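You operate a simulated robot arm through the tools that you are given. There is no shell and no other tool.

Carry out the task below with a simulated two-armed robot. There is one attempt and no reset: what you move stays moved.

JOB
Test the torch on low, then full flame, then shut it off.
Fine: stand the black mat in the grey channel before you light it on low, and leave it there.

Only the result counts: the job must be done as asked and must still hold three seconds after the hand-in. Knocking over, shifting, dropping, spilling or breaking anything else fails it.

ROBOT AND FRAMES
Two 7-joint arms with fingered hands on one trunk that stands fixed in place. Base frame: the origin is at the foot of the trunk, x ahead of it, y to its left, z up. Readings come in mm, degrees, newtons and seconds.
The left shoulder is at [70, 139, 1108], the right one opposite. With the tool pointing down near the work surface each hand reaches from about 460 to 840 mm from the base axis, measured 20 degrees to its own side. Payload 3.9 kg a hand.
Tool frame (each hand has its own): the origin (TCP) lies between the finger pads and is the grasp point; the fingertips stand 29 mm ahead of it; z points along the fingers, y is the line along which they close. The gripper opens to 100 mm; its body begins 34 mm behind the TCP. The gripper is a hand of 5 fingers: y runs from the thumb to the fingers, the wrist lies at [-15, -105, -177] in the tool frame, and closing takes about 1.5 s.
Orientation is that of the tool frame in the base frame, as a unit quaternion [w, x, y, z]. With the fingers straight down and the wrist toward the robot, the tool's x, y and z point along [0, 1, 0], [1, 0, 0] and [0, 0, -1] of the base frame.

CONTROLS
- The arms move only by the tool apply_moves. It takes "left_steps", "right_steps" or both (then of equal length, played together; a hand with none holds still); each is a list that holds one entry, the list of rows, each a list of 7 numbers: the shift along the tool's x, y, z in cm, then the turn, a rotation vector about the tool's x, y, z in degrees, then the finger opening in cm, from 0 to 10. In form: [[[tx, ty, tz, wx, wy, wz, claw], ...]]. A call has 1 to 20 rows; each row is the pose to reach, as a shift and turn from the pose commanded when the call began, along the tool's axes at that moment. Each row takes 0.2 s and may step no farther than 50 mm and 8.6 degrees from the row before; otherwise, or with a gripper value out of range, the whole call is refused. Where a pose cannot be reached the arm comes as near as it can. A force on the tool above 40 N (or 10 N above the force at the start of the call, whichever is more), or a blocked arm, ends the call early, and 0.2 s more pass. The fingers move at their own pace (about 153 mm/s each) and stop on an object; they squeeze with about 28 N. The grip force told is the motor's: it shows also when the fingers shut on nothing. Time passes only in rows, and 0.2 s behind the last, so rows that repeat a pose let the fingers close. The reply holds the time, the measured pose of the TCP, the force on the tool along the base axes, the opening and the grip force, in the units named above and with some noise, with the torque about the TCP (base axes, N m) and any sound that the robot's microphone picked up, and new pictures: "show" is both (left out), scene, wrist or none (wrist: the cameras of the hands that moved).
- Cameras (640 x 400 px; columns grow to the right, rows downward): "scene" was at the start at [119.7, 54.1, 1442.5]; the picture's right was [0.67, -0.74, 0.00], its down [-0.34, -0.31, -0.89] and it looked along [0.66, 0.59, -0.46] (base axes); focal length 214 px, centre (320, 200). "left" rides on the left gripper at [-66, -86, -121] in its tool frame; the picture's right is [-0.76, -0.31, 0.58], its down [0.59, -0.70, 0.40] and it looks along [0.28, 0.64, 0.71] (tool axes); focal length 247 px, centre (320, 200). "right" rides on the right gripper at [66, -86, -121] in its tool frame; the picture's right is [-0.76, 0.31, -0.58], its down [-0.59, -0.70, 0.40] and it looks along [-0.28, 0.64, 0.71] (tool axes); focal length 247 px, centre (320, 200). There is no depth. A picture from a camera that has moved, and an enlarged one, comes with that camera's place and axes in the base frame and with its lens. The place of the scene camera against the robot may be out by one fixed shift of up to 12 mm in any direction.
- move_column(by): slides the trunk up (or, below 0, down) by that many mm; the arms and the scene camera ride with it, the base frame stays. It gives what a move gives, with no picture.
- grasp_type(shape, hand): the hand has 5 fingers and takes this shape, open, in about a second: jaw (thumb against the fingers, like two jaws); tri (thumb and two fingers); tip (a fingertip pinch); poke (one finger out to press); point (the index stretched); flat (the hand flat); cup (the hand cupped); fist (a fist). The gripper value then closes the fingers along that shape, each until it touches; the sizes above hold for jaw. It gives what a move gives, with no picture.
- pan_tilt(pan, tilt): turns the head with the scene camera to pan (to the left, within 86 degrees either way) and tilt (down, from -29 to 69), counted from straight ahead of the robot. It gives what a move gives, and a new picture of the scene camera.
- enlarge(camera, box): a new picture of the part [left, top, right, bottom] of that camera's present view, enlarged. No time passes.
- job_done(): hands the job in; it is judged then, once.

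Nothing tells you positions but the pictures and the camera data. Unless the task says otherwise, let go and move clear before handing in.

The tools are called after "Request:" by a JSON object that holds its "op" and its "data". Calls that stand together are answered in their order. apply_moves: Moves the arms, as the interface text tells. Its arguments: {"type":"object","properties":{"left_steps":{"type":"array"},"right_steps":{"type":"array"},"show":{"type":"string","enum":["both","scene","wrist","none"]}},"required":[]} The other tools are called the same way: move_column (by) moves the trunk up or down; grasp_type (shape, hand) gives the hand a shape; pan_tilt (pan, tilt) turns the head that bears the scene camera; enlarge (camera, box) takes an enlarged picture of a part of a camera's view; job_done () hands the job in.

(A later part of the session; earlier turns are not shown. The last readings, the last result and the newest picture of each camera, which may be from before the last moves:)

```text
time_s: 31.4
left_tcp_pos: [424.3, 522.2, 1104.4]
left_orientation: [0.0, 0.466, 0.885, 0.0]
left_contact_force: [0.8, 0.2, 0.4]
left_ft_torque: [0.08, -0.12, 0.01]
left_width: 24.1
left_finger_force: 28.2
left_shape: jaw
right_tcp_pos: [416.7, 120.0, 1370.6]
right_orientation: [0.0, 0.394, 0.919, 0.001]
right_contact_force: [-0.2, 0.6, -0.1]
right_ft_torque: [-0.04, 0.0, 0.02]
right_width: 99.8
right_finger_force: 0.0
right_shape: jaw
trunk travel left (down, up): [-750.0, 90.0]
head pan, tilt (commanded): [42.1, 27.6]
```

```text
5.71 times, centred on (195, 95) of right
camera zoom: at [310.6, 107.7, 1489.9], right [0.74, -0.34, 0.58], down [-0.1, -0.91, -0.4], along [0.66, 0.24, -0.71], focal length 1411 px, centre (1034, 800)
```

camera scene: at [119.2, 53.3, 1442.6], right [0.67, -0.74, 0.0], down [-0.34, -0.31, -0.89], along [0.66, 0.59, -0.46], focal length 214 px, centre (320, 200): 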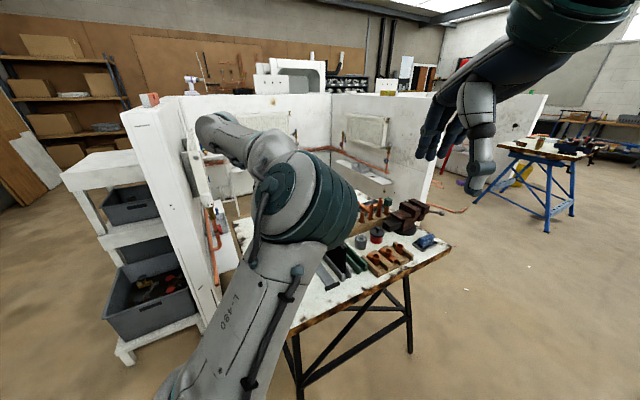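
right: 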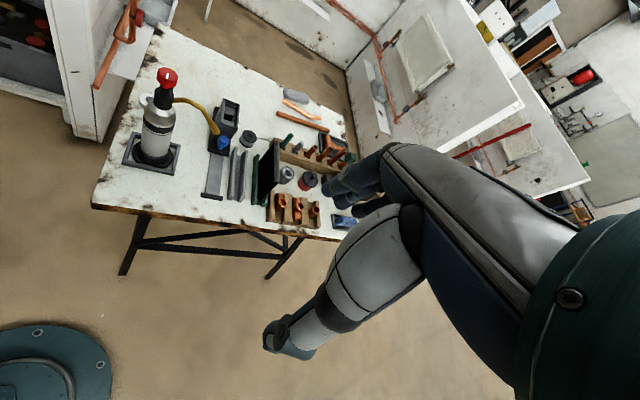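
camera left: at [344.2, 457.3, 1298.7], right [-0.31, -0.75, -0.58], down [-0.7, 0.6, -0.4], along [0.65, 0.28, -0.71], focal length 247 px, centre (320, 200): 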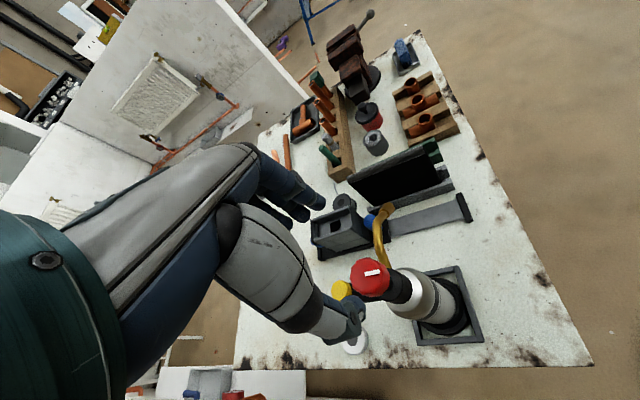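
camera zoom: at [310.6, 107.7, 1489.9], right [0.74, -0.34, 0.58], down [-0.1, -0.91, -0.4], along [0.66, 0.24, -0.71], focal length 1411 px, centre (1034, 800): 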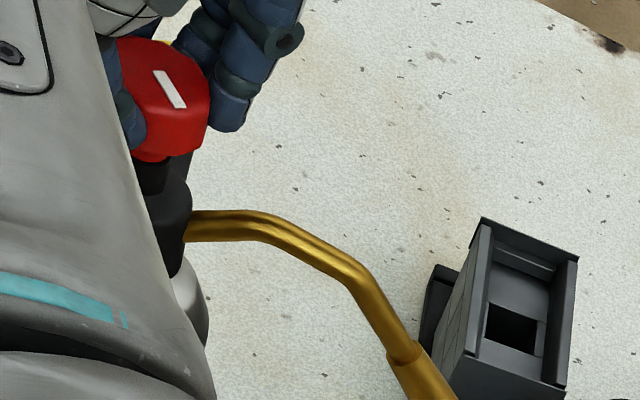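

The knob follows the hand (pointer now about 35–38° from off) and there's no sound, so gas or flame probably needs the igniter. I'll let go of the knob, rise and take the poke shape for the yellow button.

Request:
{"op": "apply_moves", "data": {"left_steps": [[[0, 0, 0, 0, 0, 0, 2.5], [0, 0, 0, 0, 0, 0, 4], [0, 0, 0, 0, 0, 0, 6], [0, 0, 0, 0, 0, 0, 7], [0, 0, -1.5, 0, 0, 0, 7], [0, 0, -4, 0, 0, 0, 7], [0, 0, -7, 0, 0, 0, 7], [0, 0, -10, 0, 0, 0, 7]]], "show": "none"}}

Request:
{"op": "grasp_type", "data": {"hand": "left", "shape": "poke"}}

Request:
{"op": "enlarge", "data": {"camera": "left", "box": [0, 0, 640, 400]}}

Request:
{"op": "enlarge", "data": {"camera": "right", "box": [120, 0, 320, 150]}}

```text
time_s: 33.2
left_tcp_pos: [426.8, 524.0, 1206.1]
left_orientation: [0.001, 0.466, 0.885, 0.001]
left_contact_force: [0.3, -0.3, 0.8]
left_ft_torque: [-0.03, -0.04, -0.02]
left_width: 70.0
left_finger_force: 0.1
left_shape: jaw
right_tcp_pos: [414.4, 119.6, 1369.1]
right_orientation: [0.001, 0.394, 0.919, 0.0]
right_contact_force: [0.9, -1.0, -0.2]
right_ft_torque: [-0.03, -0.01, 0.0]
right_width: 99.9
right_finger_force: 0.1
right_shape: jaw
trunk travel left (down, up): [-750.0, 90.0]
head pan, tilt (commanded): [42.1, 27.6]
```

```text
time_s: 34.1
left_tcp_pos: [426.4, 524.6, 1204.5]
left_orientation: [0.0, 0.465, 0.885, 0.0]
left_contact_force: [-0.2, -0.2, 0.5]
left_ft_torque: [-0.01, -0.01, 0.01]
left_width: 0.0
left_finger_force: 0.1
left_shape: poke
right_tcp_pos: [415.3, 120.5, 1368.9]
right_orientation: [0.001, 0.394, 0.919, 0.001]
right_contact_force: [0.6, -0.1, 0.4]
right_ft_torque: [0.01, -0.01, -0.01]
right_width: 99.9
right_finger_force: 0.0
right_shape: jaw
trunk travel left (down, up): [-750.0, 90.0]
head pan, tilt (commanded): [42.1, 27.6]
```

```text
1.00 times, centred on (320, 200) of left (not enlarged: the box is as wide or as high as the picture)
camera zoom: at [394.0, 421.5, 1325.5], right [0.18, -0.8, -0.58], down [-0.91, 0.09, -0.4], along [0.37, 0.6, -0.71], focal length 247 px, centre (320, 200)
```

zoom: 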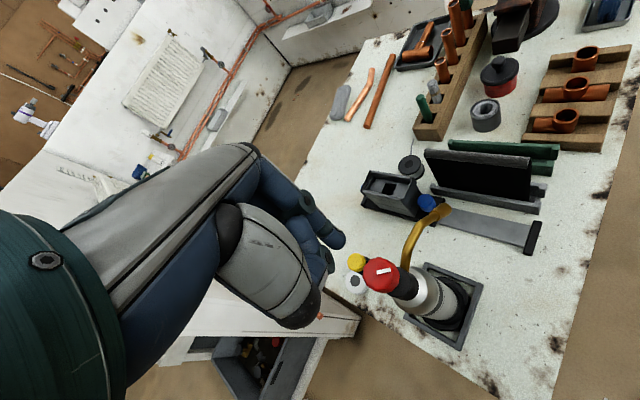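

```text
2.67 times, centred on (220, 75) of right
camera zoom: at [310.4, 107.6, 1489.9], right [0.74, -0.34, 0.58], down [-0.1, -0.91, -0.4], along [0.66, 0.24, -0.71], focal length 659 px, centre (587, 533)
```

zoom: 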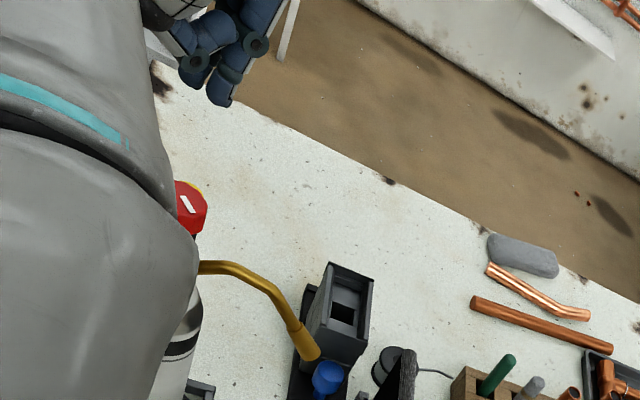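

In poke shape the index tip sits about 35 mm ahead of the TCP, near its axis. I'll move it over the yellow button (about (448, 580)), stay well above, and check the alignment.

Request:
{"op": "apply_moves", "data": {"left_steps": [[[1.9, 2.0, 0, 0, 0, 0, 0], [3.83, 4.02, 0, 0, 0, 0, 0], [3.83, 4.02, 3, 0, 0, 0, 0], [3.83, 4.02, 6, 0, 0, 0, 0], [3.83, 4.02, 6, 0, 0, 0, 0]]], "show": "none"}}

Request:
{"op": "enlarge", "data": {"camera": "left", "box": [260, 180, 460, 320]}}

Request:
{"op": "enlarge", "data": {"camera": "right", "box": [140, 20, 260, 120]}}

Request:
{"op": "enlarge", "data": {"camera": "scene", "box": [200, 140, 360, 260]}}

```text
time_s: 35.3
left_tcp_pos: [435.6, 578.8, 1145.0]
left_orientation: [0.0, 0.466, 0.885, -0.001]
left_contact_force: [0.5, 0.2, 0.3]
left_ft_torque: [0.0, 0.01, 0.01]
left_width: 0.0
left_finger_force: 0.1
left_shape: poke
right_tcp_pos: [416.6, 119.2, 1370.1]
right_orientation: [0.001, 0.394, 0.919, 0.001]
right_contact_force: [-1.1, -0.2, 0.0]
right_ft_torque: [-0.01, 0.01, 0.02]
right_width: 99.7
right_finger_force: 0.1
right_shape: jaw
trunk travel left (down, up): [-750.0, 90.0]
head pan, tilt (commanded): [42.1, 27.6]
```

```text
2.86 times, centred on (360, 250) of left
camera zoom: at [403.9, 475.4, 1265.3], right [0.18, -0.8, -0.58], down [-0.91, 0.09, -0.4], along [0.37, 0.6, -0.71], focal length 706 px, centre (206, 57)
```

zoom: 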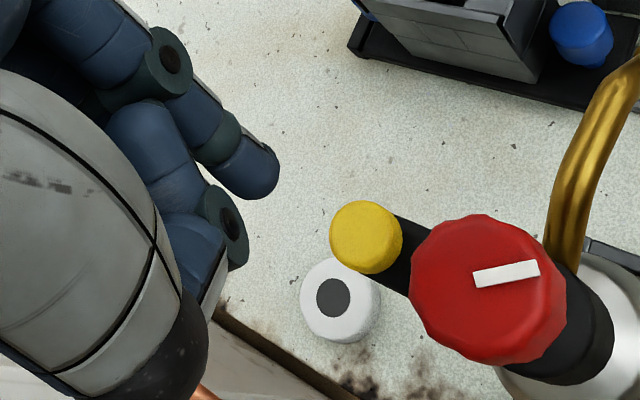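

```text
4.00 times, centred on (200, 70) of right
camera zoom: at [309.9, 107.4, 1490.1], right [0.74, -0.34, 0.58], down [-0.1, -0.91, -0.4], along [0.66, 0.24, -0.71], focal length 988 px, centre (800, 720)
```

zoom: 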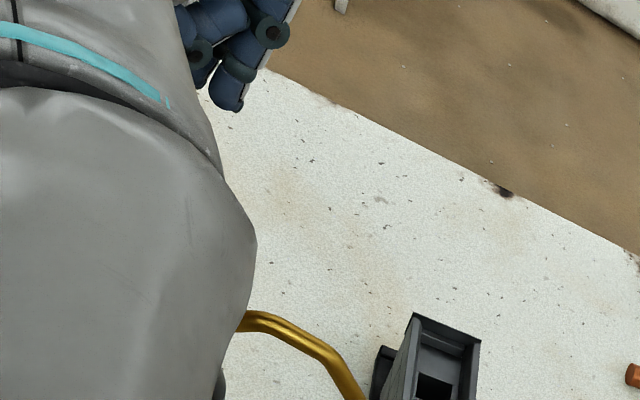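

```text
3.33 times, centred on (280, 200) of scene
camera zoom: at [119.3, 53.9, 1442.6], right [0.67, -0.74, 0.0], down [-0.34, -0.31, -0.89], along [0.66, 0.59, -0.46], focal length 715 px, centre (453, 200)
```

zoom: 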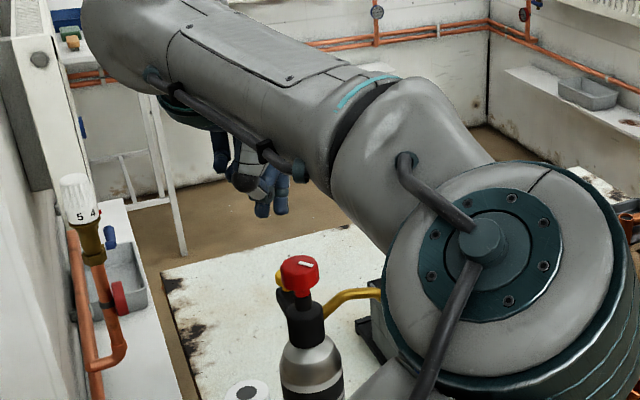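

The tip is over the button at about (446, 578) to within 2–3 mm, and the scene view confirms it. I'll lower it to just above the button.

Request:
{"op": "apply_moves", "data": {"left_steps": [[[-0.2, 0, 2, 0, 0, 0, 0], [-0.2, 0, 4, 0, 0, 0, 0], [-0.2, 0, 5, 0, 0, 0, 0], [-0.2, 0, 5, 0, 0, 0, 0]]], "show": "none"}}

Request:
{"op": "enlarge", "data": {"camera": "left", "box": [260, 180, 460, 320]}}

Request:
{"op": "enlarge", "data": {"camera": "scene", "box": [250, 180, 310, 240]}}

```text
time_s: 36.3
left_tcp_pos: [438.1, 576.6, 1093.7]
left_orientation: [0.0, 0.466, 0.885, 0.0]
left_contact_force: [0.1, 0.8, 0.6]
left_ft_torque: [-0.02, 0.01, -0.01]
left_width: 0.1
left_finger_force: 0.0
left_shape: poke
right_tcp_pos: [415.0, 118.9, 1370.7]
right_orientation: [0.001, 0.395, 0.919, 0.001]
right_contact_force: [0.0, -0.5, 0.1]
right_ft_torque: [0.01, -0.01, 0.01]
right_width: 100.0
right_finger_force: 0.0
right_shape: jaw
trunk travel left (down, up): [-750.0, 90.0]
head pan, tilt (commanded): [42.1, 27.6]
```

```text
2.86 times, centred on (360, 250) of left
camera zoom: at [404.8, 472.7, 1215.1], right [0.18, -0.8, -0.58], down [-0.91, 0.09, -0.4], along [0.37, 0.6, -0.71], focal length 706 px, centre (206, 57)
```

zoom: 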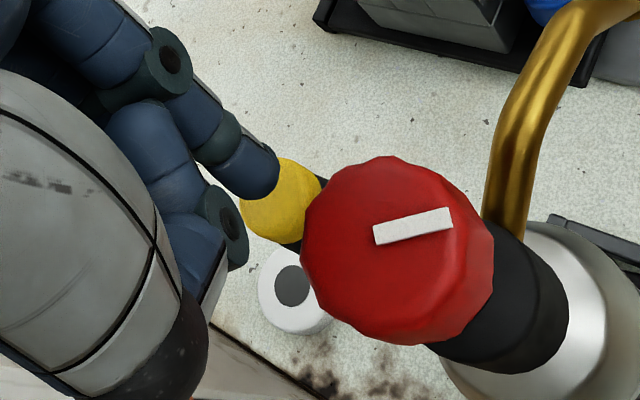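

```text
6.67 times, centred on (280, 210) of scene
camera zoom: at [119.7, 54.1, 1442.5], right [0.67, -0.74, 0.0], down [-0.34, -0.31, -0.89], along [0.66, 0.59, -0.46], focal length 1430 px, centre (587, 133)
```

zoom: 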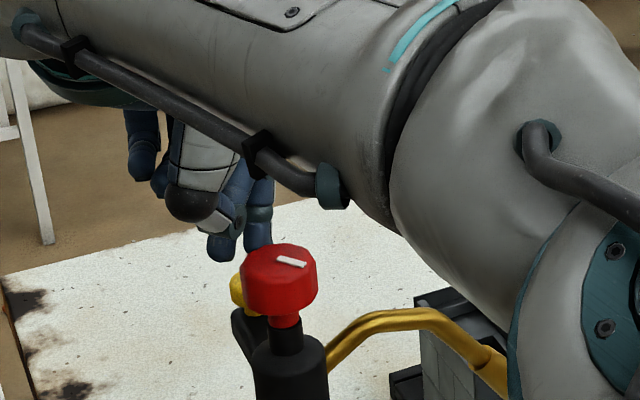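

The thumb would come within a few mm of the knob at this yaw. I'll rise 35 mm, turn the hand to yaw ≈ 0 about the fingertip so the thumb stays away from the knob, and check again.

Request:
{"op": "apply_moves", "data": {"left_steps": [[[0, 0, -1.8, 0, 0, 0, 0], [0, 0, -3.5, 0, 0, 0, 0], [0.1, 0.05, -3.5, 0, 0, 7.4, 0], [0.2, 0.1, -3.5, 0, 0, 14.8, 0], [0.3, 0.17, -3.5, 0, 0, 22.2, 0], [0.4, 0.23, -3.5, 0, 0, 29.6, 0], [0.51, 0.29, -3.5, 0, 0, 37, 0], [0.51, 0.29, -3.5, 0, 0, 37, 0]]], "show": "none"}}

Request:
{"op": "enlarge", "data": {"camera": "left", "box": [260, 180, 460, 320]}}

Request:
{"op": "enlarge", "data": {"camera": "right", "box": [140, 20, 260, 120]}}

Request:
{"op": "enlarge", "data": {"camera": "scene", "box": [250, 180, 310, 240]}}

```text
time_s: 38.1
left_tcp_pos: [438.3, 582.2, 1130.4]
left_orientation: [-0.001, 0.723, 0.691, 0.0]
left_contact_force: [-1.0, 1.0, -0.5]
left_ft_torque: [-0.02, 0.0, -0.02]
left_width: 0.0
left_finger_force: 0.1
left_shape: poke
right_tcp_pos: [415.9, 118.5, 1369.1]
right_orientation: [0.0, 0.394, 0.919, 0.0]
right_contact_force: [0.1, 0.3, -0.4]
right_ft_torque: [0.01, -0.04, 0.01]
right_width: 99.5
right_finger_force: 0.0
right_shape: jaw
trunk travel left (down, up): [-750.0, 90.0]
head pan, tilt (commanded): [42.1, 27.6]
```

```text
2.86 times, centred on (360, 250) of left
camera zoom: at [350.1, 519.5, 1250.7], right [-0.34, -0.74, -0.58], down [-0.68, 0.62, -0.4], along [0.65, 0.25, -0.71], focal length 706 px, centre (206, 57)
```

zoom: 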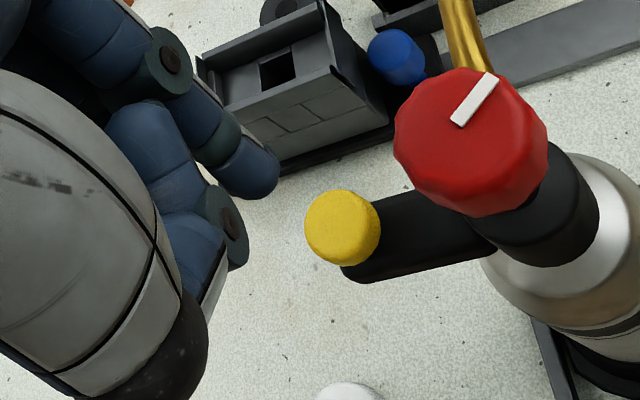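

```text
4.00 times, centred on (200, 70) of right
camera zoom: at [310.6, 107.0, 1489.9], right [0.74, -0.34, 0.58], down [-0.1, -0.91, -0.4], along [0.66, 0.24, -0.71], focal length 988 px, centre (800, 720)
```

zoom: 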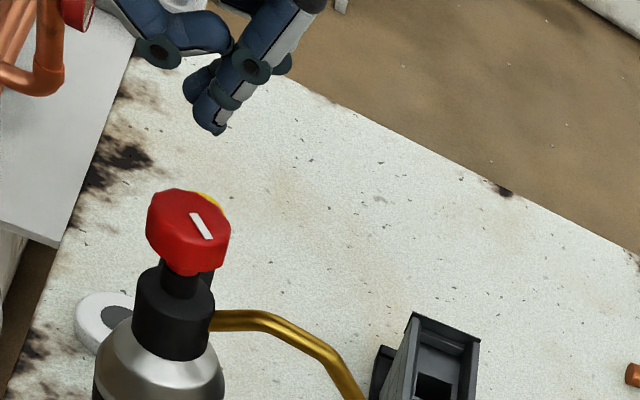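

```text
6.67 times, centred on (280, 210) of scene
camera zoom: at [119.9, 53.6, 1442.5], right [0.67, -0.74, 0.0], down [-0.34, -0.31, -0.89], along [0.66, 0.59, -0.46], focal length 1430 px, centre (587, 133)
```

zoom: 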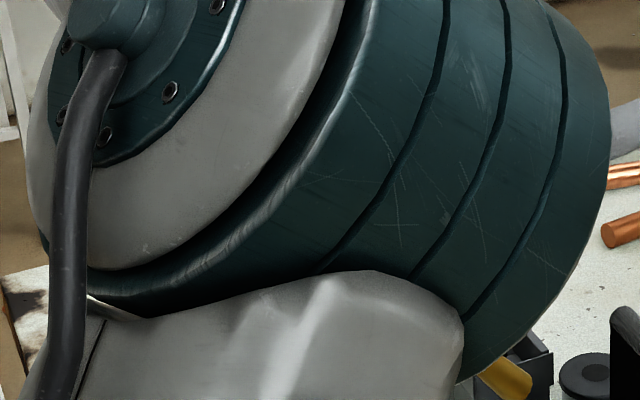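

From this angle the R view shows the fingertip above the yellow button and the thumb far from the knob. I'm lowering to just above the button.

Request:
{"op": "apply_moves", "data": {"left_steps": [[[0, 0, 2, 0, 0, 0, 0], [0, 0, 3.5, 0, 0, 0, 0], [0, 0, 4.2, 0, 0, 0, 0], [0, 0, 4.2, 0, 0, 0, 0]]], "show": "none"}}

Request:
{"op": "enlarge", "data": {"camera": "left", "box": [260, 180, 460, 320]}}

Request:
{"op": "enlarge", "data": {"camera": "right", "box": [150, 40, 220, 110]}}

```text
time_s: 39.1
left_tcp_pos: [438.9, 583.1, 1088.1]
left_orientation: [0.0, 0.723, 0.691, 0.0]
left_contact_force: [0.1, 0.1, -0.1]
left_ft_torque: [-0.01, 0.02, 0.0]
left_width: 0.1
left_finger_force: 0.0
left_shape: poke
right_tcp_pos: [416.0, 119.5, 1369.5]
right_orientation: [0.001, 0.394, 0.919, 0.0]
right_contact_force: [-0.1, -0.1, 0.0]
right_ft_torque: [0.0, -0.02, -0.05]
right_width: 100.1
right_finger_force: 0.0
right_shape: jaw
trunk travel left (down, up): [-750.0, 90.0]
head pan, tilt (commanded): [42.1, 27.6]
```

```text
2.86 times, centred on (360, 250) of left
camera zoom: at [350.2, 520.8, 1208.4], right [-0.34, -0.74, -0.58], down [-0.68, 0.62, -0.4], along [0.65, 0.26, -0.71], focal length 706 px, centre (206, 57)
```

zoom: 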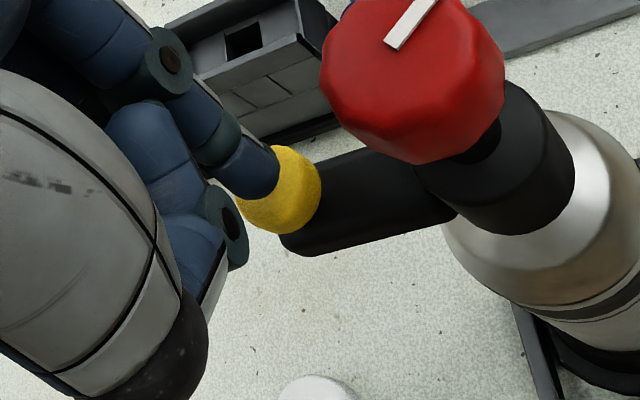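

```text
5.71 times, centred on (185, 75) of right
camera zoom: at [310.5, 107.5, 1489.9], right [0.74, -0.34, 0.58], down [-0.1, -0.91, -0.4], along [0.66, 0.24, -0.71], focal length 1411 px, centre (1091, 914)
```

zoom: 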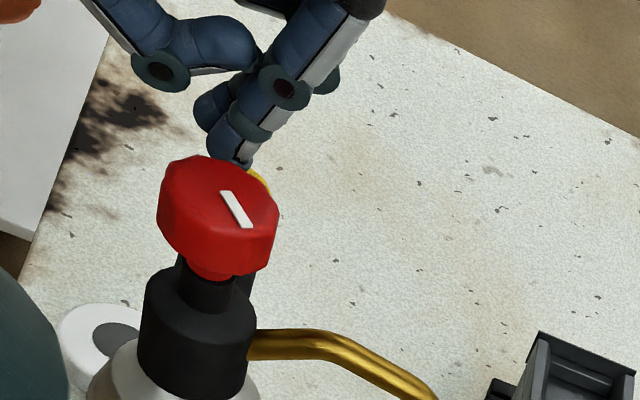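

Request:
{"op": "apply_moves", "data": {"left_steps": [[[0, 0, 0.2, 0, 0, 0, 0], [0, 0, 0.4, 0, 0, 0, 0], [0, 0, 0.6, 0, 0, 0, 0]]], "show": "none"}}

Request:
{"op": "enlarge", "data": {"camera": "left", "box": [260, 180, 460, 320]}}

```text
time_s: 39.9
left_tcp_pos: [438.6, 582.7, 1081.5]
left_orientation: [-0.001, 0.723, 0.691, 0.0]
left_contact_force: [-1.2, 0.1, -1.5]
left_ft_torque: [0.02, -0.02, 0.01]
left_width: 0.0
left_finger_force: 0.0
left_shape: poke
right_tcp_pos: [416.3, 119.8, 1370.1]
right_orientation: [0.0, 0.394, 0.919, 0.001]
right_contact_force: [-0.2, 0.3, 0.0]
right_ft_torque: [-0.02, 0.03, -0.01]
right_width: 99.8
right_finger_force: 0.1
right_shape: jaw
trunk travel left (down, up): [-750.0, 90.0]
head pan, tilt (commanded): [42.1, 27.6]
```

```text
2.86 times, centred on (360, 250) of left
camera zoom: at [349.6, 520.2, 1202.5], right [-0.34, -0.74, -0.58], down [-0.68, 0.62, -0.4], along [0.65, 0.26, -0.71], focal length 706 px, centre (206, 57)
```

zoom: 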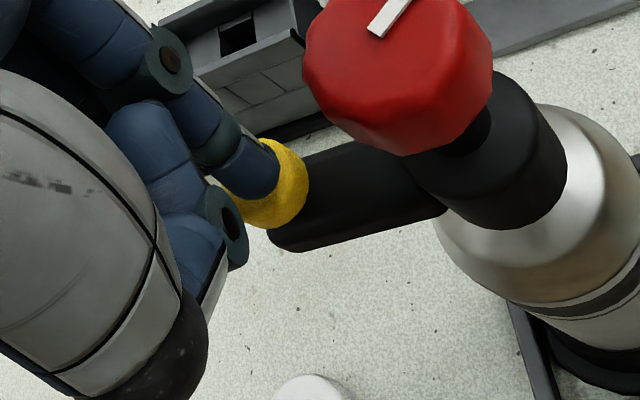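

No contact yet, so I'll keep descending in 1–2 mm steps and watch the force and sound.

Request:
{"op": "apply_moves", "data": {"left_steps": [[[0, 0, 0.15, 0, 0, 0, 0], [0, 0, 0.3, 0, 0, 0, 0], [0, 0, 0.4, 0, 0, 0, 0]]], "show": "none"}}

```text
time_s: 40.7
left_tcp_pos: [436.5, 582.8, 1078.4]
left_orientation: [0.0, 0.723, 0.691, 0.0]
left_contact_force: [0.5, 1.5, 0.6]
left_ft_torque: [0.0, 0.02, -0.02]
left_width: 0.1
left_finger_force: 0.0
left_shape: poke
right_tcp_pos: [417.5, 118.7, 1369.6]
right_orientation: [0.001, 0.393, 0.919, 0.001]
right_contact_force: [-0.1, 0.1, -0.2]
right_ft_torque: [0.01, 0.0, -0.01]
right_width: 99.8
right_finger_force: 0.0
right_shape: jaw
trunk travel left (down, up): [-750.0, 90.0]
head pan, tilt (commanded): [42.1, 27.6]
```

Request:
{"op": "apply_moves", "data": {"left_steps": [[[0, 0, 0.15, 0, 0, 0, 0], [0, 0, 0.3, 0, 0, 0, 0], [0, 0, 0.4, 0, 0, 0, 0]]], "show": "none"}}

Request:
{"op": "enlarge", "data": {"camera": "left", "box": [260, 180, 460, 320]}}

Request:
{"op": "enlarge", "data": {"camera": "right", "box": [150, 40, 220, 110]}}

```text
time_s: 41.5
left_tcp_pos: [436.9, 582.9, 1073.9]
left_orientation: [0.0, 0.722, 0.692, 0.0]
left_contact_force: [-0.7, 2.9, 1.5]
left_ft_torque: [0.08, 0.02, 0.0]
left_width: 0.0
left_finger_force: 0.0
left_shape: poke
right_tcp_pos: [414.8, 118.5, 1370.8]
right_orientation: [0.001, 0.394, 0.919, 0.002]
right_contact_force: [0.5, -0.7, -0.3]
right_ft_torque: [-0.01, 0.0, -0.02]
right_width: 99.8
right_finger_force: 0.1
right_shape: jaw
trunk travel left (down, up): [-750.0, 90.0]
head pan, tilt (commanded): [42.1, 27.6]
heard: click
```

```text
2.86 times, centred on (360, 250) of left
camera zoom: at [348.8, 519.8, 1194.9], right [-0.34, -0.74, -0.58], down [-0.68, 0.62, -0.4], along [0.65, 0.26, -0.71], focal length 706 px, centre (206, 57)
```

zoom: 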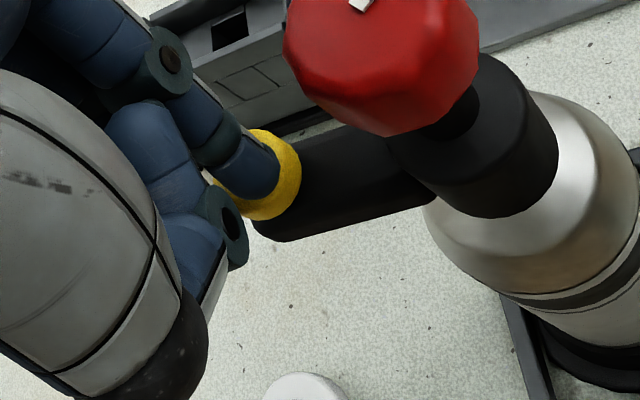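

```text
5.71 times, centred on (185, 75) of right
camera zoom: at [310.0, 107.7, 1490.0], right [0.74, -0.34, 0.58], down [-0.1, -0.91, -0.4], along [0.66, 0.24, -0.71], focal length 1411 px, centre (1091, 914)
```

zoom: 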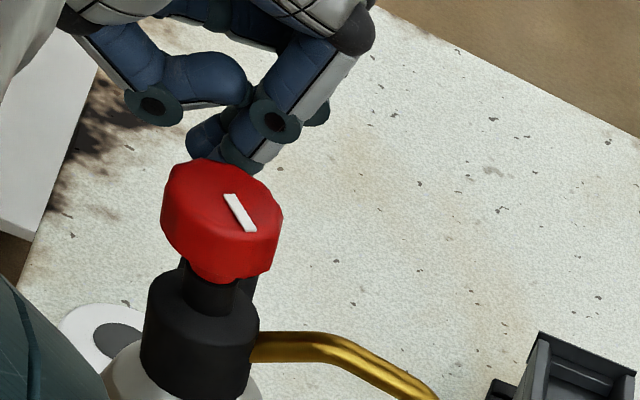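

I heard a click, so the igniter fired. I'm checking the nozzle for a flame.

Request:
{"op": "enlarge", "data": {"camera": "right", "box": [190, 80, 330, 200]}}

Request:
{"op": "enlarge", "data": {"camera": "left", "box": [300, 60, 500, 220]}}

```text
3.33 times, centred on (260, 140) of right
camera zoom: at [310.0, 107.7, 1490.0], right [0.74, -0.34, 0.58], down [-0.1, -0.91, -0.4], along [0.66, 0.24, -0.71], focal length 823 px, centre (520, 400)
```

zoom: 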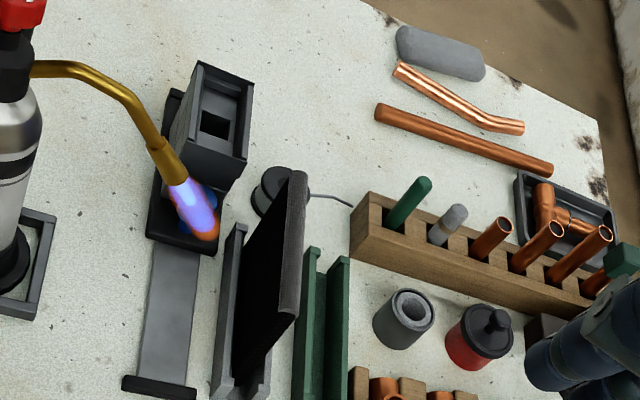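

```text
2.50 times, centred on (400, 140) of left
camera zoom: at [348.8, 519.8, 1194.9], right [-0.34, -0.74, -0.58], down [-0.68, 0.62, -0.4], along [0.65, 0.26, -0.71], focal length 617 px, centre (120, 350)
```

zoom: 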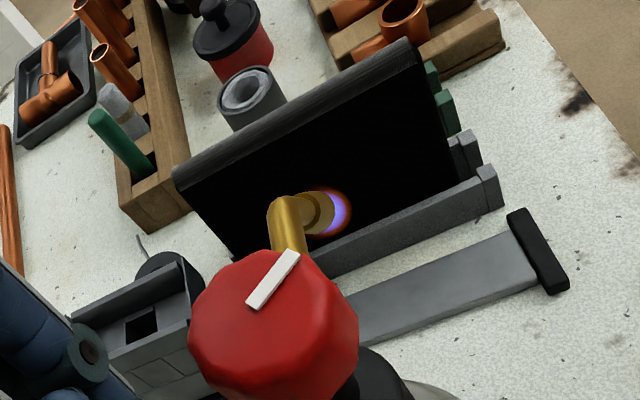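

The flame is lit and small, aimed at the mat in the grey channel. I'll lift off the button, go back to the jaw shape at height, and re-measure the knob.

Request:
{"op": "apply_moves", "data": {"left_steps": [[[0, 0, -0.5, 0, 0, 0, 0], [0, 0, -2, 0, 0, 0, 0], [0, 0, -5, 0, 0, 0, 0], [0, 0, -9, 0, 0, 0, 0], [0, 0, -12, 0, 0, 0, 0]]], "show": "none"}}

Request:
{"op": "grasp_type", "data": {"hand": "left", "shape": "jaw"}}

Request:
{"op": "enlarge", "data": {"camera": "left", "box": [260, 140, 500, 320]}}

Request:
{"op": "enlarge", "data": {"camera": "right", "box": [130, 60, 310, 200]}}

```text
time_s: 42.7
left_tcp_pos: [435.9, 582.5, 1192.3]
left_orientation: [0.0, 0.722, 0.692, 0.0]
left_contact_force: [-0.6, 0.1, 0.5]
left_ft_torque: [-0.03, 0.01, 0.03]
left_width: 0.0
left_finger_force: 0.1
left_shape: poke
right_tcp_pos: [414.9, 119.7, 1370.7]
right_orientation: [0.0, 0.393, 0.919, 0.002]
right_contact_force: [-0.4, -0.2, -0.5]
right_ft_torque: [0.03, -0.03, -0.01]
right_width: 99.8
right_finger_force: 0.1
right_shape: jaw
trunk travel left (down, up): [-750.0, 90.0]
head pan, tilt (commanded): [42.1, 27.6]
```

```text
time_s: 43.6
left_tcp_pos: [437.8, 582.5, 1193.2]
left_orientation: [0.0, 0.723, 0.691, 0.0]
left_contact_force: [-0.4, 0.8, 0.4]
left_ft_torque: [-0.03, -0.01, -0.02]
left_width: 100.0
left_finger_force: 0.0
left_shape: jaw
right_tcp_pos: [415.1, 120.1, 1369.2]
right_orientation: [0.0, 0.394, 0.919, 0.001]
right_contact_force: [0.2, -0.1, -0.5]
right_ft_torque: [0.02, -0.01, 0.0]
right_width: 99.9
right_finger_force: 0.1
right_shape: jaw
trunk travel left (down, up): [-750.0, 90.0]
head pan, tilt (commanded): [42.1, 27.6]
```

```text
2.22 times, centred on (380, 230) of left
camera zoom: at [349.4, 521.2, 1313.7], right [-0.34, -0.74, -0.58], down [-0.68, 0.62, -0.4], along [0.65, 0.26, -0.71], focal length 549 px, centre (187, 133)
```

zoom: 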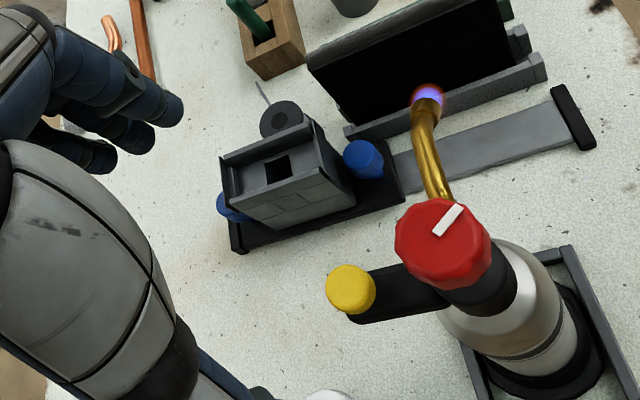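

```text
2.86 times, centred on (220, 130) of right
camera zoom: at [310.4, 107.5, 1489.9], right [0.74, -0.34, 0.58], down [-0.1, -0.91, -0.4], along [0.66, 0.24, -0.71], focal length 706 px, centre (606, 400)
```

zoom: 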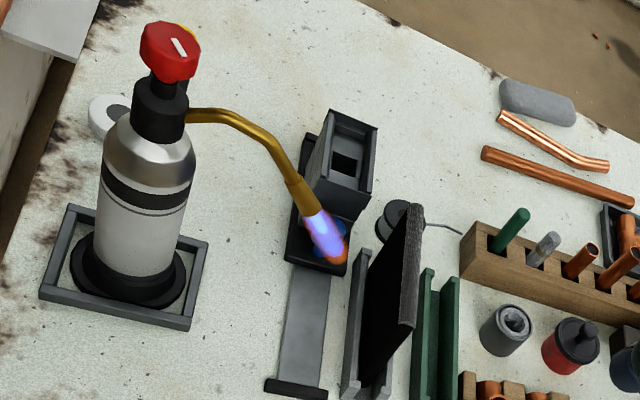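

The low flame is burning steadily toward the mat and the knob is still at about (425.5, 524.5). I'll re-centre over the knob at yaw -20° so there's plenty of counter-clockwise travel.

Request:
{"op": "apply_moves", "data": {"left_steps": [[[-2.9, -0.5, 0, 0, 0, 6, 7], [-5.84, -0.97, 0, 0, 0, 12, 7], [-5.84, -0.97, 3, 0, 0, 17.4, 7], [-5.84, -0.97, 6.2, 0, 0, 17.4, 7], [-5.84, -0.97, 6.2, 0, 0, 17.4, 7]]], "show": "none"}}

Request:
{"op": "enlarge", "data": {"camera": "left", "box": [250, 180, 450, 340]}}

Request:
{"op": "enlarge", "data": {"camera": "right", "box": [145, 50, 205, 110]}}

```text
time_s: 44.8
left_tcp_pos: [423.6, 525.3, 1130.9]
left_orientation: [0.0, 0.819, 0.574, 0.001]
left_contact_force: [0.4, 0.3, 1.1]
left_ft_torque: [0.01, -0.05, 0.0]
left_width: 70.1
left_finger_force: 0.0
left_shape: jaw
right_tcp_pos: [414.6, 117.8, 1369.2]
right_orientation: [0.001, 0.394, 0.919, 0.0]
right_contact_force: [0.1, 0.1, 0.7]
right_ft_torque: [0.0, 0.01, -0.01]
right_width: 99.8
right_finger_force: 0.1
right_shape: jaw
trunk travel left (down, up): [-750.0, 90.0]
head pan, tilt (commanded): [42.1, 27.6]
```

```text
2.50 times, centred on (350, 260) of left
camera zoom: at [321.5, 491.6, 1252.2], right [-0.55, -0.61, -0.58], down [-0.46, 0.79, -0.4], along [0.7, 0.05, -0.71], focal length 617 px, centre (245, 50)
```

zoom: 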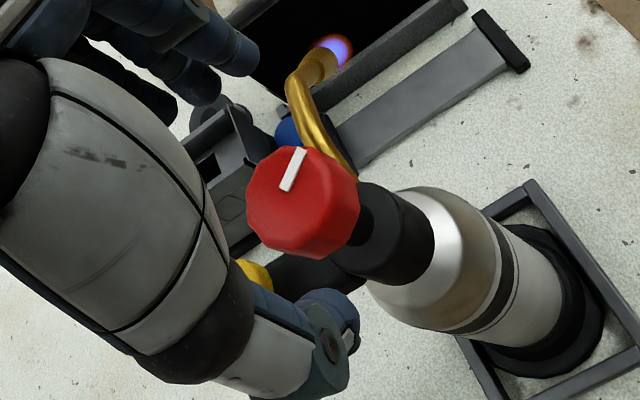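

```text
6.67 times, centred on (175, 80) of right
camera zoom: at [309.7, 106.9, 1490.2], right [0.74, -0.34, 0.58], down [-0.1, -0.91, -0.4], along [0.66, 0.24, -0.71], focal length 1646 px, centre (1287, 1000)
```

zoom: 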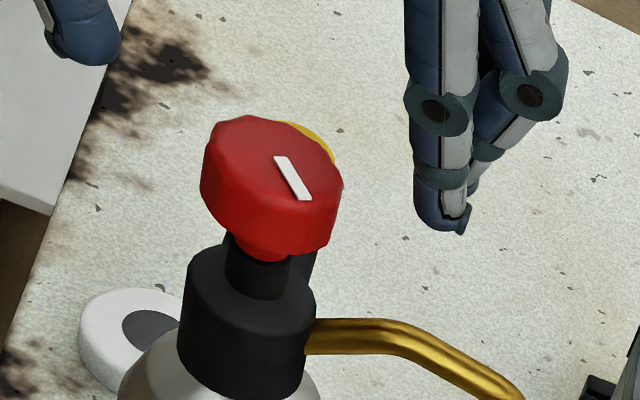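

The alignment is within ~2 mm. I'll shift 1.6 mm, lower to z≈1104, and close on the knob.

Request:
{"op": "apply_moves", "data": {"left_steps": [[[0.03, 0.16, 0.9, 0, 0, 0, 7], [0.03, 0.16, 1.8, 0, 0, 0, 7], [0.03, 0.16, 2.65, 0, 0, 0, 7], [0.03, 0.16, 2.65, 0, 0, 0, 5.5], [0.03, 0.16, 2.65, 0, 0, 0, 4.5], [0.03, 0.16, 2.65, 0, 0, 0, 4.5]]], "show": "none"}}

Request:
{"op": "enlarge", "data": {"camera": "right", "box": [145, 50, 205, 110]}}

Request:
{"op": "enlarge", "data": {"camera": "left", "box": [250, 180, 450, 340]}}

```text
time_s: 46.2
left_tcp_pos: [426.2, 524.8, 1104.7]
left_orientation: [0.0, 0.818, 0.575, 0.001]
left_contact_force: [0.8, 0.1, -0.4]
left_ft_torque: [0.04, -0.04, -0.01]
left_width: 45.7
left_finger_force: 0.1
left_shape: jaw
right_tcp_pos: [416.0, 119.5, 1369.5]
right_orientation: [0.0, 0.394, 0.919, 0.002]
right_contact_force: [0.0, 0.4, -1.4]
right_ft_torque: [0.01, 0.01, 0.01]
right_width: 100.2
right_finger_force: 0.0
right_shape: jaw
trunk travel left (down, up): [-750.0, 90.0]
head pan, tilt (commanded): [42.1, 27.6]
```

```text
6.67 times, centred on (175, 80) of right
camera zoom: at [310.5, 107.5, 1489.9], right [0.74, -0.34, 0.58], down [-0.1, -0.91, -0.4], along [0.66, 0.24, -0.71], focal length 1646 px, centre (1287, 1000)
```

zoom: 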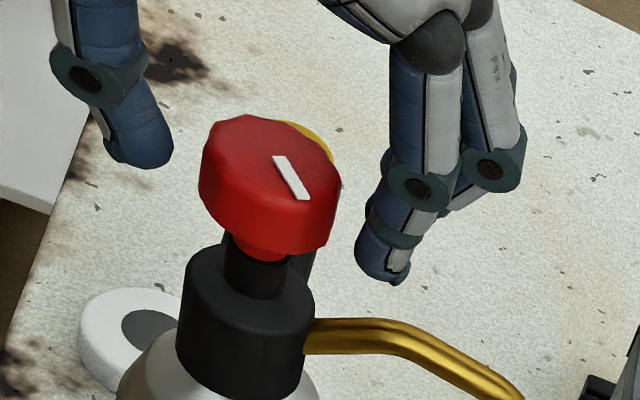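

```text
2.50 times, centred on (350, 260) of left
camera zoom: at [323.7, 491.6, 1225.4], right [-0.55, -0.61, -0.58], down [-0.46, 0.79, -0.4], along [0.7, 0.05, -0.71], focal length 617 px, centre (245, 50)
```

zoom: 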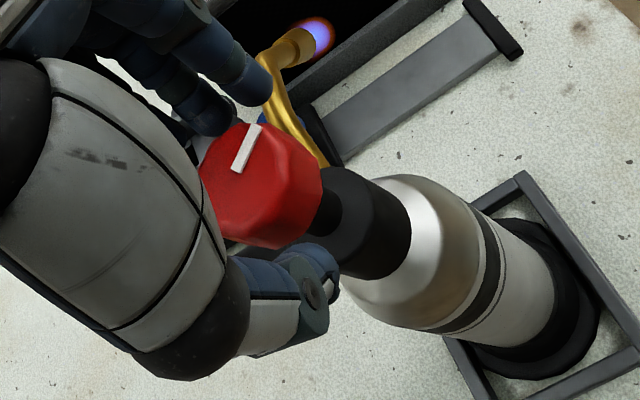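

The gaps are balanced, so I'm closing on the knob.

Request:
{"op": "apply_moves", "data": {"left_steps": [[[0, 0, 0, 0, 0, 0, 3.8], [0, 0, 0, 0, 0, 0, 3.2], [0, 0, 0, 0, 0, 0, 2.6], [0, 0, 0, 0, 0, 0, 2.0], [0, 0, 0, 0, 0, 0, 1.2], [0, 0, 0, 0, 0, 0, 0.8], [0, 0, 0, 0, 0, 0, 0.8]]], "show": "none"}}

Request:
{"op": "enlarge", "data": {"camera": "right", "box": [130, 60, 310, 200]}}

```text
time_s: 47.8
left_tcp_pos: [426.4, 525.6, 1103.9]
left_orientation: [0.0, 0.818, 0.575, 0.001]
left_contact_force: [-0.9, -0.2, 0.6]
left_ft_torque: [-0.04, -0.05, -0.01]
left_width: 23.1
left_finger_force: 28.2
left_shape: jaw
right_tcp_pos: [416.4, 119.5, 1369.4]
right_orientation: [0.0, 0.394, 0.919, 0.0]
right_contact_force: [-0.1, -0.2, 0.1]
right_ft_torque: [0.02, -0.02, -0.02]
right_width: 99.4
right_finger_force: 0.0
right_shape: jaw
trunk travel left (down, up): [-750.0, 90.0]
head pan, tilt (commanded): [42.1, 27.6]
```

```text
2.86 times, centred on (220, 130) of right
camera zoom: at [310.1, 107.5, 1490.0], right [0.74, -0.34, 0.58], down [-0.1, -0.91, -0.4], along [0.66, 0.24, -0.71], focal length 706 px, centre (606, 400)
```

zoom: 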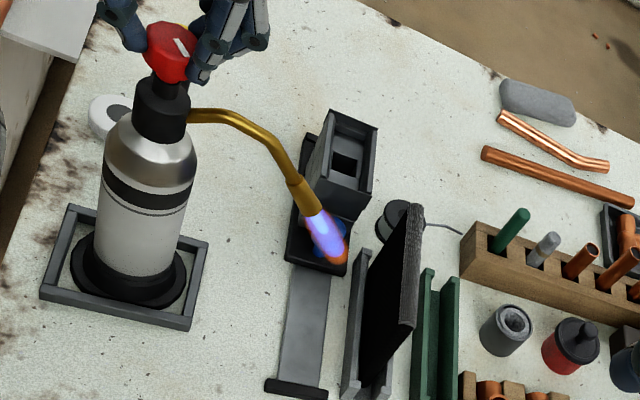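

Gripped; the low flame has burned for over 6 s. Now I'll turn counter-clockwise toward full in stages and watch the flame.

Request:
{"op": "apply_moves", "data": {"left_steps": [[[0, 0, 0, 0, 0, -6, 0.8], [0, 0, 0, 0, 0, -12, 0.8], [0, 0, 0, 0, 0, -18, 0.8], [0, 0, 0, 0, 0, -24, 0.8], [0, 0, 0, 0, 0, -30, 0.8], [0, 0, 0, 0, 0, -30, 0.8]]], "show": "none"}}

Request:
{"op": "enlarge", "data": {"camera": "right", "box": [130, 60, 310, 200]}}

```text
time_s: 49.2
left_tcp_pos: [426.7, 525.3, 1105.2]
left_orientation: [0.0, 0.642, 0.767, -0.001]
left_contact_force: [1.1, -0.9, 0.3]
left_ft_torque: [0.04, -0.13, -0.04]
left_width: 23.0
left_finger_force: 28.1
left_shape: jaw
right_tcp_pos: [416.3, 118.9, 1369.2]
right_orientation: [0.001, 0.393, 0.919, 0.001]
right_contact_force: [0.1, -0.1, 0.0]
right_ft_torque: [0.04, 0.0, -0.03]
right_width: 99.7
right_finger_force: 0.0
right_shape: jaw
trunk travel left (down, up): [-750.0, 90.0]
head pan, tilt (commanded): [42.1, 27.6]
```

```text
2.86 times, centred on (220, 130) of right
camera zoom: at [310.7, 108.0, 1489.9], right [0.74, -0.34, 0.58], down [-0.1, -0.91, -0.4], along [0.66, 0.24, -0.71], focal length 706 px, centre (606, 400)
```

zoom: 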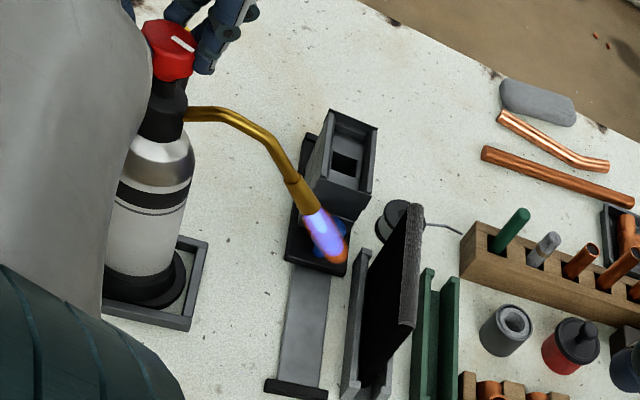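

The flame is unchanged at ~67°, so low covers a band. I'll keep turning.

Request:
{"op": "apply_moves", "data": {"left_steps": [[[0, 0, 0, 0, 0, -6, 0.8], [0, 0, 0, 0, 0, -12, 0.8], [0, 0, 0, 0, 0, -18, 0.8], [0, 0, 0, 0, 0, -24, 0.8], [0, 0, 0, 0, 0, -30, 0.8], [0, 0, 0, 0, 0, -30, 0.8]]], "show": "none"}}

Request:
{"op": "enlarge", "data": {"camera": "right", "box": [130, 60, 310, 200]}}

```text
time_s: 50.6
left_tcp_pos: [426.8, 525.1, 1105.2]
left_orientation: [0.001, 0.421, 0.907, 0.0]
left_contact_force: [1.4, 0.1, 0.6]
left_ft_torque: [0.1, -0.1, -0.05]
left_width: 22.8
left_finger_force: 28.0
left_shape: jaw
right_tcp_pos: [416.9, 120.7, 1369.4]
right_orientation: [0.0, 0.394, 0.919, 0.0]
right_contact_force: [0.2, -0.1, 0.4]
right_ft_torque: [-0.02, 0.0, 0.0]
right_width: 100.0
right_finger_force: 0.1
right_shape: jaw
trunk travel left (down, up): [-750.0, 90.0]
head pan, tilt (commanded): [42.1, 27.6]
```

```text
2.86 times, centred on (220, 130) of right
camera zoom: at [310.8, 108.2, 1489.8], right [0.74, -0.34, 0.58], down [-0.1, -0.91, -0.4], along [0.66, 0.24, -0.71], focal length 706 px, centre (606, 400)
```

zoom: 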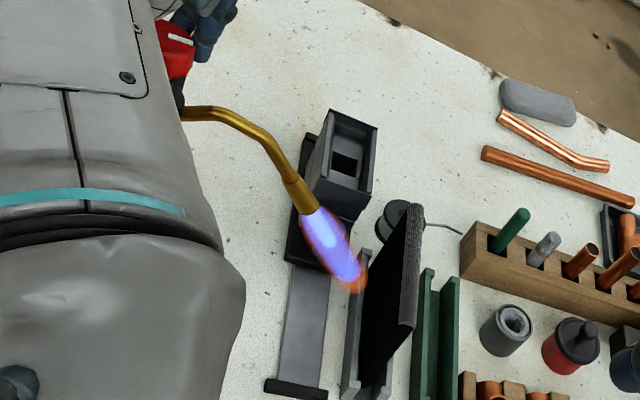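

The flame grew noticeably at ~97°. I'll turn further to make sure it's really full.

Request:
{"op": "apply_moves", "data": {"left_steps": [[[0, 0, 0, 0, 0, -5, 0.8], [0, 0, 0, 0, 0, -10, 0.8], [0, 0, 0, 0, 0, -15, 0.8], [0, 0, 0, 0, 0, -20, 0.8], [0, 0, 0, 0, 0, -20, 0.8]]], "show": "none"}}

Request:
{"op": "enlarge", "data": {"camera": "right", "box": [130, 60, 310, 200]}}

```text
time_s: 51.8
left_tcp_pos: [426.2, 523.7, 1105.3]
left_orientation: [0.0, 0.257, 0.966, 0.0]
left_contact_force: [1.1, 0.4, 0.0]
left_ft_torque: [0.09, -0.09, -0.02]
left_width: 22.8
left_finger_force: 28.3
left_shape: jaw
right_tcp_pos: [416.2, 119.2, 1369.3]
right_orientation: [0.0, 0.394, 0.919, 0.0]
right_contact_force: [0.2, -0.2, 0.0]
right_ft_torque: [-0.01, -0.01, 0.01]
right_width: 99.5
right_finger_force: 0.1
right_shape: jaw
trunk travel left (down, up): [-750.0, 90.0]
head pan, tilt (commanded): [42.1, 27.6]
```

```text
2.86 times, centred on (220, 130) of right
camera zoom: at [310.6, 107.9, 1489.9], right [0.74, -0.34, 0.58], down [-0.1, -0.91, -0.4], along [0.66, 0.24, -0.71], focal length 706 px, centre (606, 400)
```

zoom: 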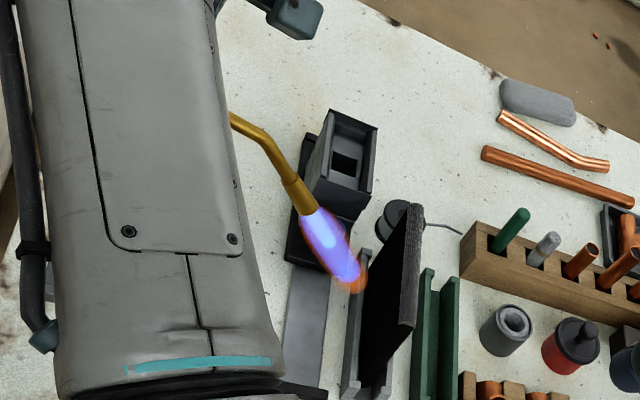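

Request:
{"op": "apply_moves", "data": {"left_steps": [[[0, 0, 0, 0, 0, -5, 0.8], [0, 0, 0, 0, 0, -10, 0.8], [0, 0, 0, 0, 0, -15, 0.8], [0, 0, 0, 0, 0, -20, 0.8], [0, 0, 0, 0, 0, -20, 0.8]]], "show": "none"}}

Request:
{"op": "enlarge", "data": {"camera": "right", "box": [130, 60, 310, 200]}}

Request:
{"op": "enlarge", "data": {"camera": "left", "box": [250, 180, 450, 340]}}

Request:
{"op": "enlarge", "data": {"camera": "scene", "box": [230, 170, 410, 310]}}

```text
time_s: 53.0
left_tcp_pos: [426.7, 524.8, 1105.7]
left_orientation: [0.0, 0.086, 0.996, 0.0]
left_contact_force: [2.3, 0.5, 2.4]
left_ft_torque: [0.15, -0.04, -0.01]
left_width: 22.9
left_finger_force: 27.7
left_shape: jaw
right_tcp_pos: [416.1, 120.1, 1369.0]
right_orientation: [0.001, 0.394, 0.919, 0.001]
right_contact_force: [0.1, 0.3, 0.0]
right_ft_torque: [0.01, -0.02, -0.01]
right_width: 99.7
right_finger_force: 0.2
right_shape: jaw
trunk travel left (down, up): [-750.0, 90.0]
head pan, tilt (commanded): [42.1, 27.6]
```

```text
2.86 times, centred on (220, 130) of right
camera zoom: at [310.3, 107.4, 1490.0], right [0.74, -0.34, 0.58], down [-0.1, -0.91, -0.4], along [0.66, 0.24, -0.71], focal length 706 px, centre (606, 400)
```

zoom: 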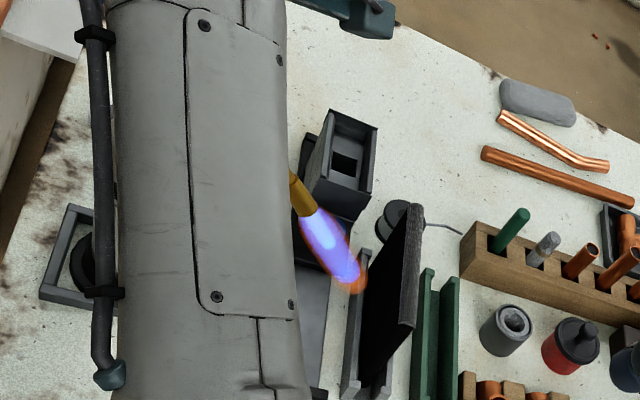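

```text
2.50 times, centred on (350, 260) of left
camera zoom: at [477.2, 427.9, 1226.3], right [0.69, -0.43, -0.58], down [-0.7, -0.59, -0.4], along [-0.17, 0.68, -0.71], focal length 617 px, centre (245, 50)
```

zoom: 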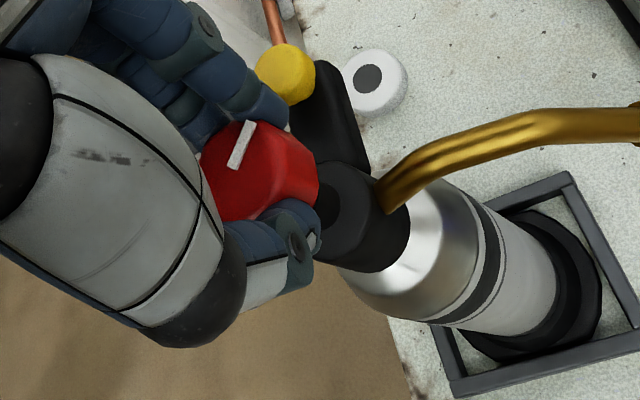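

```text
2.86 times, centred on (320, 240) of scene
camera zoom: at [119.6, 53.9, 1442.5], right [0.67, -0.74, 0.0], down [-0.34, -0.31, -0.89], along [0.66, 0.59, -0.46], focal length 613 px, centre (320, 86)
```

zoom: 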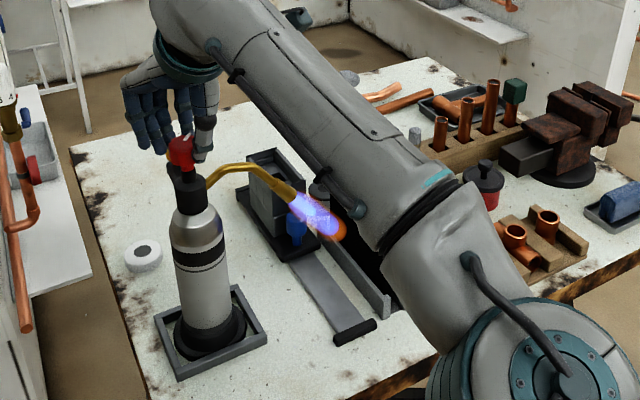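

The flame is the same size at ~137° with no slip and no stop felt. I'll turn a little more to confirm no larger stage exists.

Request:
{"op": "apply_moves", "data": {"left_steps": [[[0, 0, 0, 0, 0, -5, 0.8], [0, 0, 0, 0, 0, -10, 0.8], [0, 0, 0, 0, 0, -15, 0.8], [0, 0, 0, 0, 0, -20, 0.8], [0, 0, 0, 0, 0, -20, 0.8]]], "show": "none"}}

Request:
{"op": "enlarge", "data": {"camera": "left", "box": [250, 180, 450, 340]}}

Request:
{"op": "enlarge", "data": {"camera": "scene", "box": [230, 170, 410, 310]}}

```text
time_s: 54.2
left_tcp_pos: [427.7, 525.5, 1106.3]
left_orientation: [-0.001, -0.088, 0.996, 0.0]
left_contact_force: [1.4, 2.8, 5.4]
left_ft_torque: [0.35, -0.03, -0.13]
left_width: 23.1
left_finger_force: 27.8
left_shape: jaw
right_tcp_pos: [416.1, 118.5, 1368.7]
right_orientation: [0.0, 0.394, 0.919, 0.002]
right_contact_force: [0.6, 0.2, -0.2]
right_ft_torque: [0.04, 0.04, -0.02]
right_width: 99.7
right_finger_force: 0.1
right_shape: jaw
trunk travel left (down, up): [-750.0, 90.0]
head pan, tilt (commanded): [42.1, 27.6]
```

```text
2.50 times, centred on (350, 260) of left
camera zoom: at [507.1, 450.8, 1226.4], right [0.8, -0.17, -0.58], down [-0.45, -0.8, -0.4], along [-0.39, 0.58, -0.71], focal length 617 px, centre (245, 50)
```

zoom: 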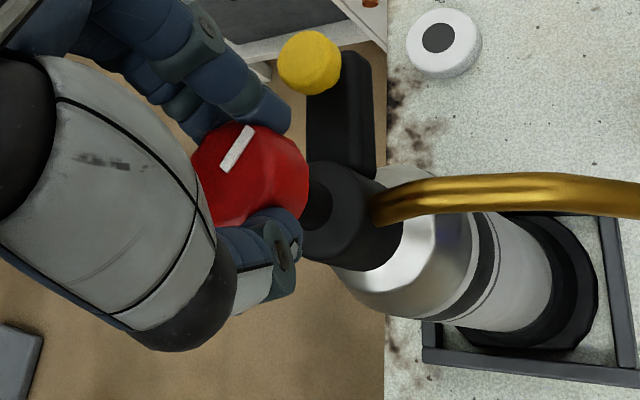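

```text
2.86 times, centred on (320, 240) of scene
camera zoom: at [119.4, 53.8, 1442.6], right [0.67, -0.74, 0.0], down [-0.34, -0.31, -0.89], along [0.66, 0.59, -0.46], focal length 613 px, centre (320, 86)
```

zoom: 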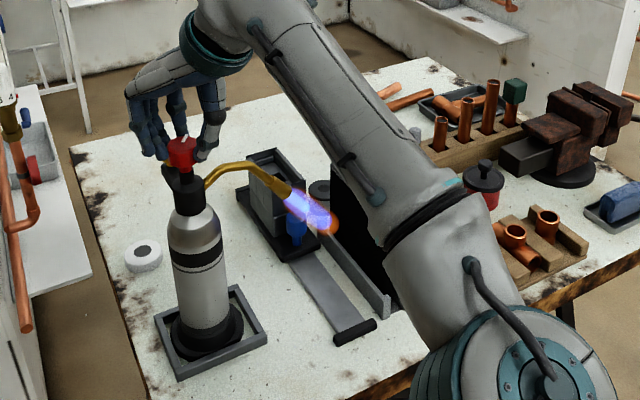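

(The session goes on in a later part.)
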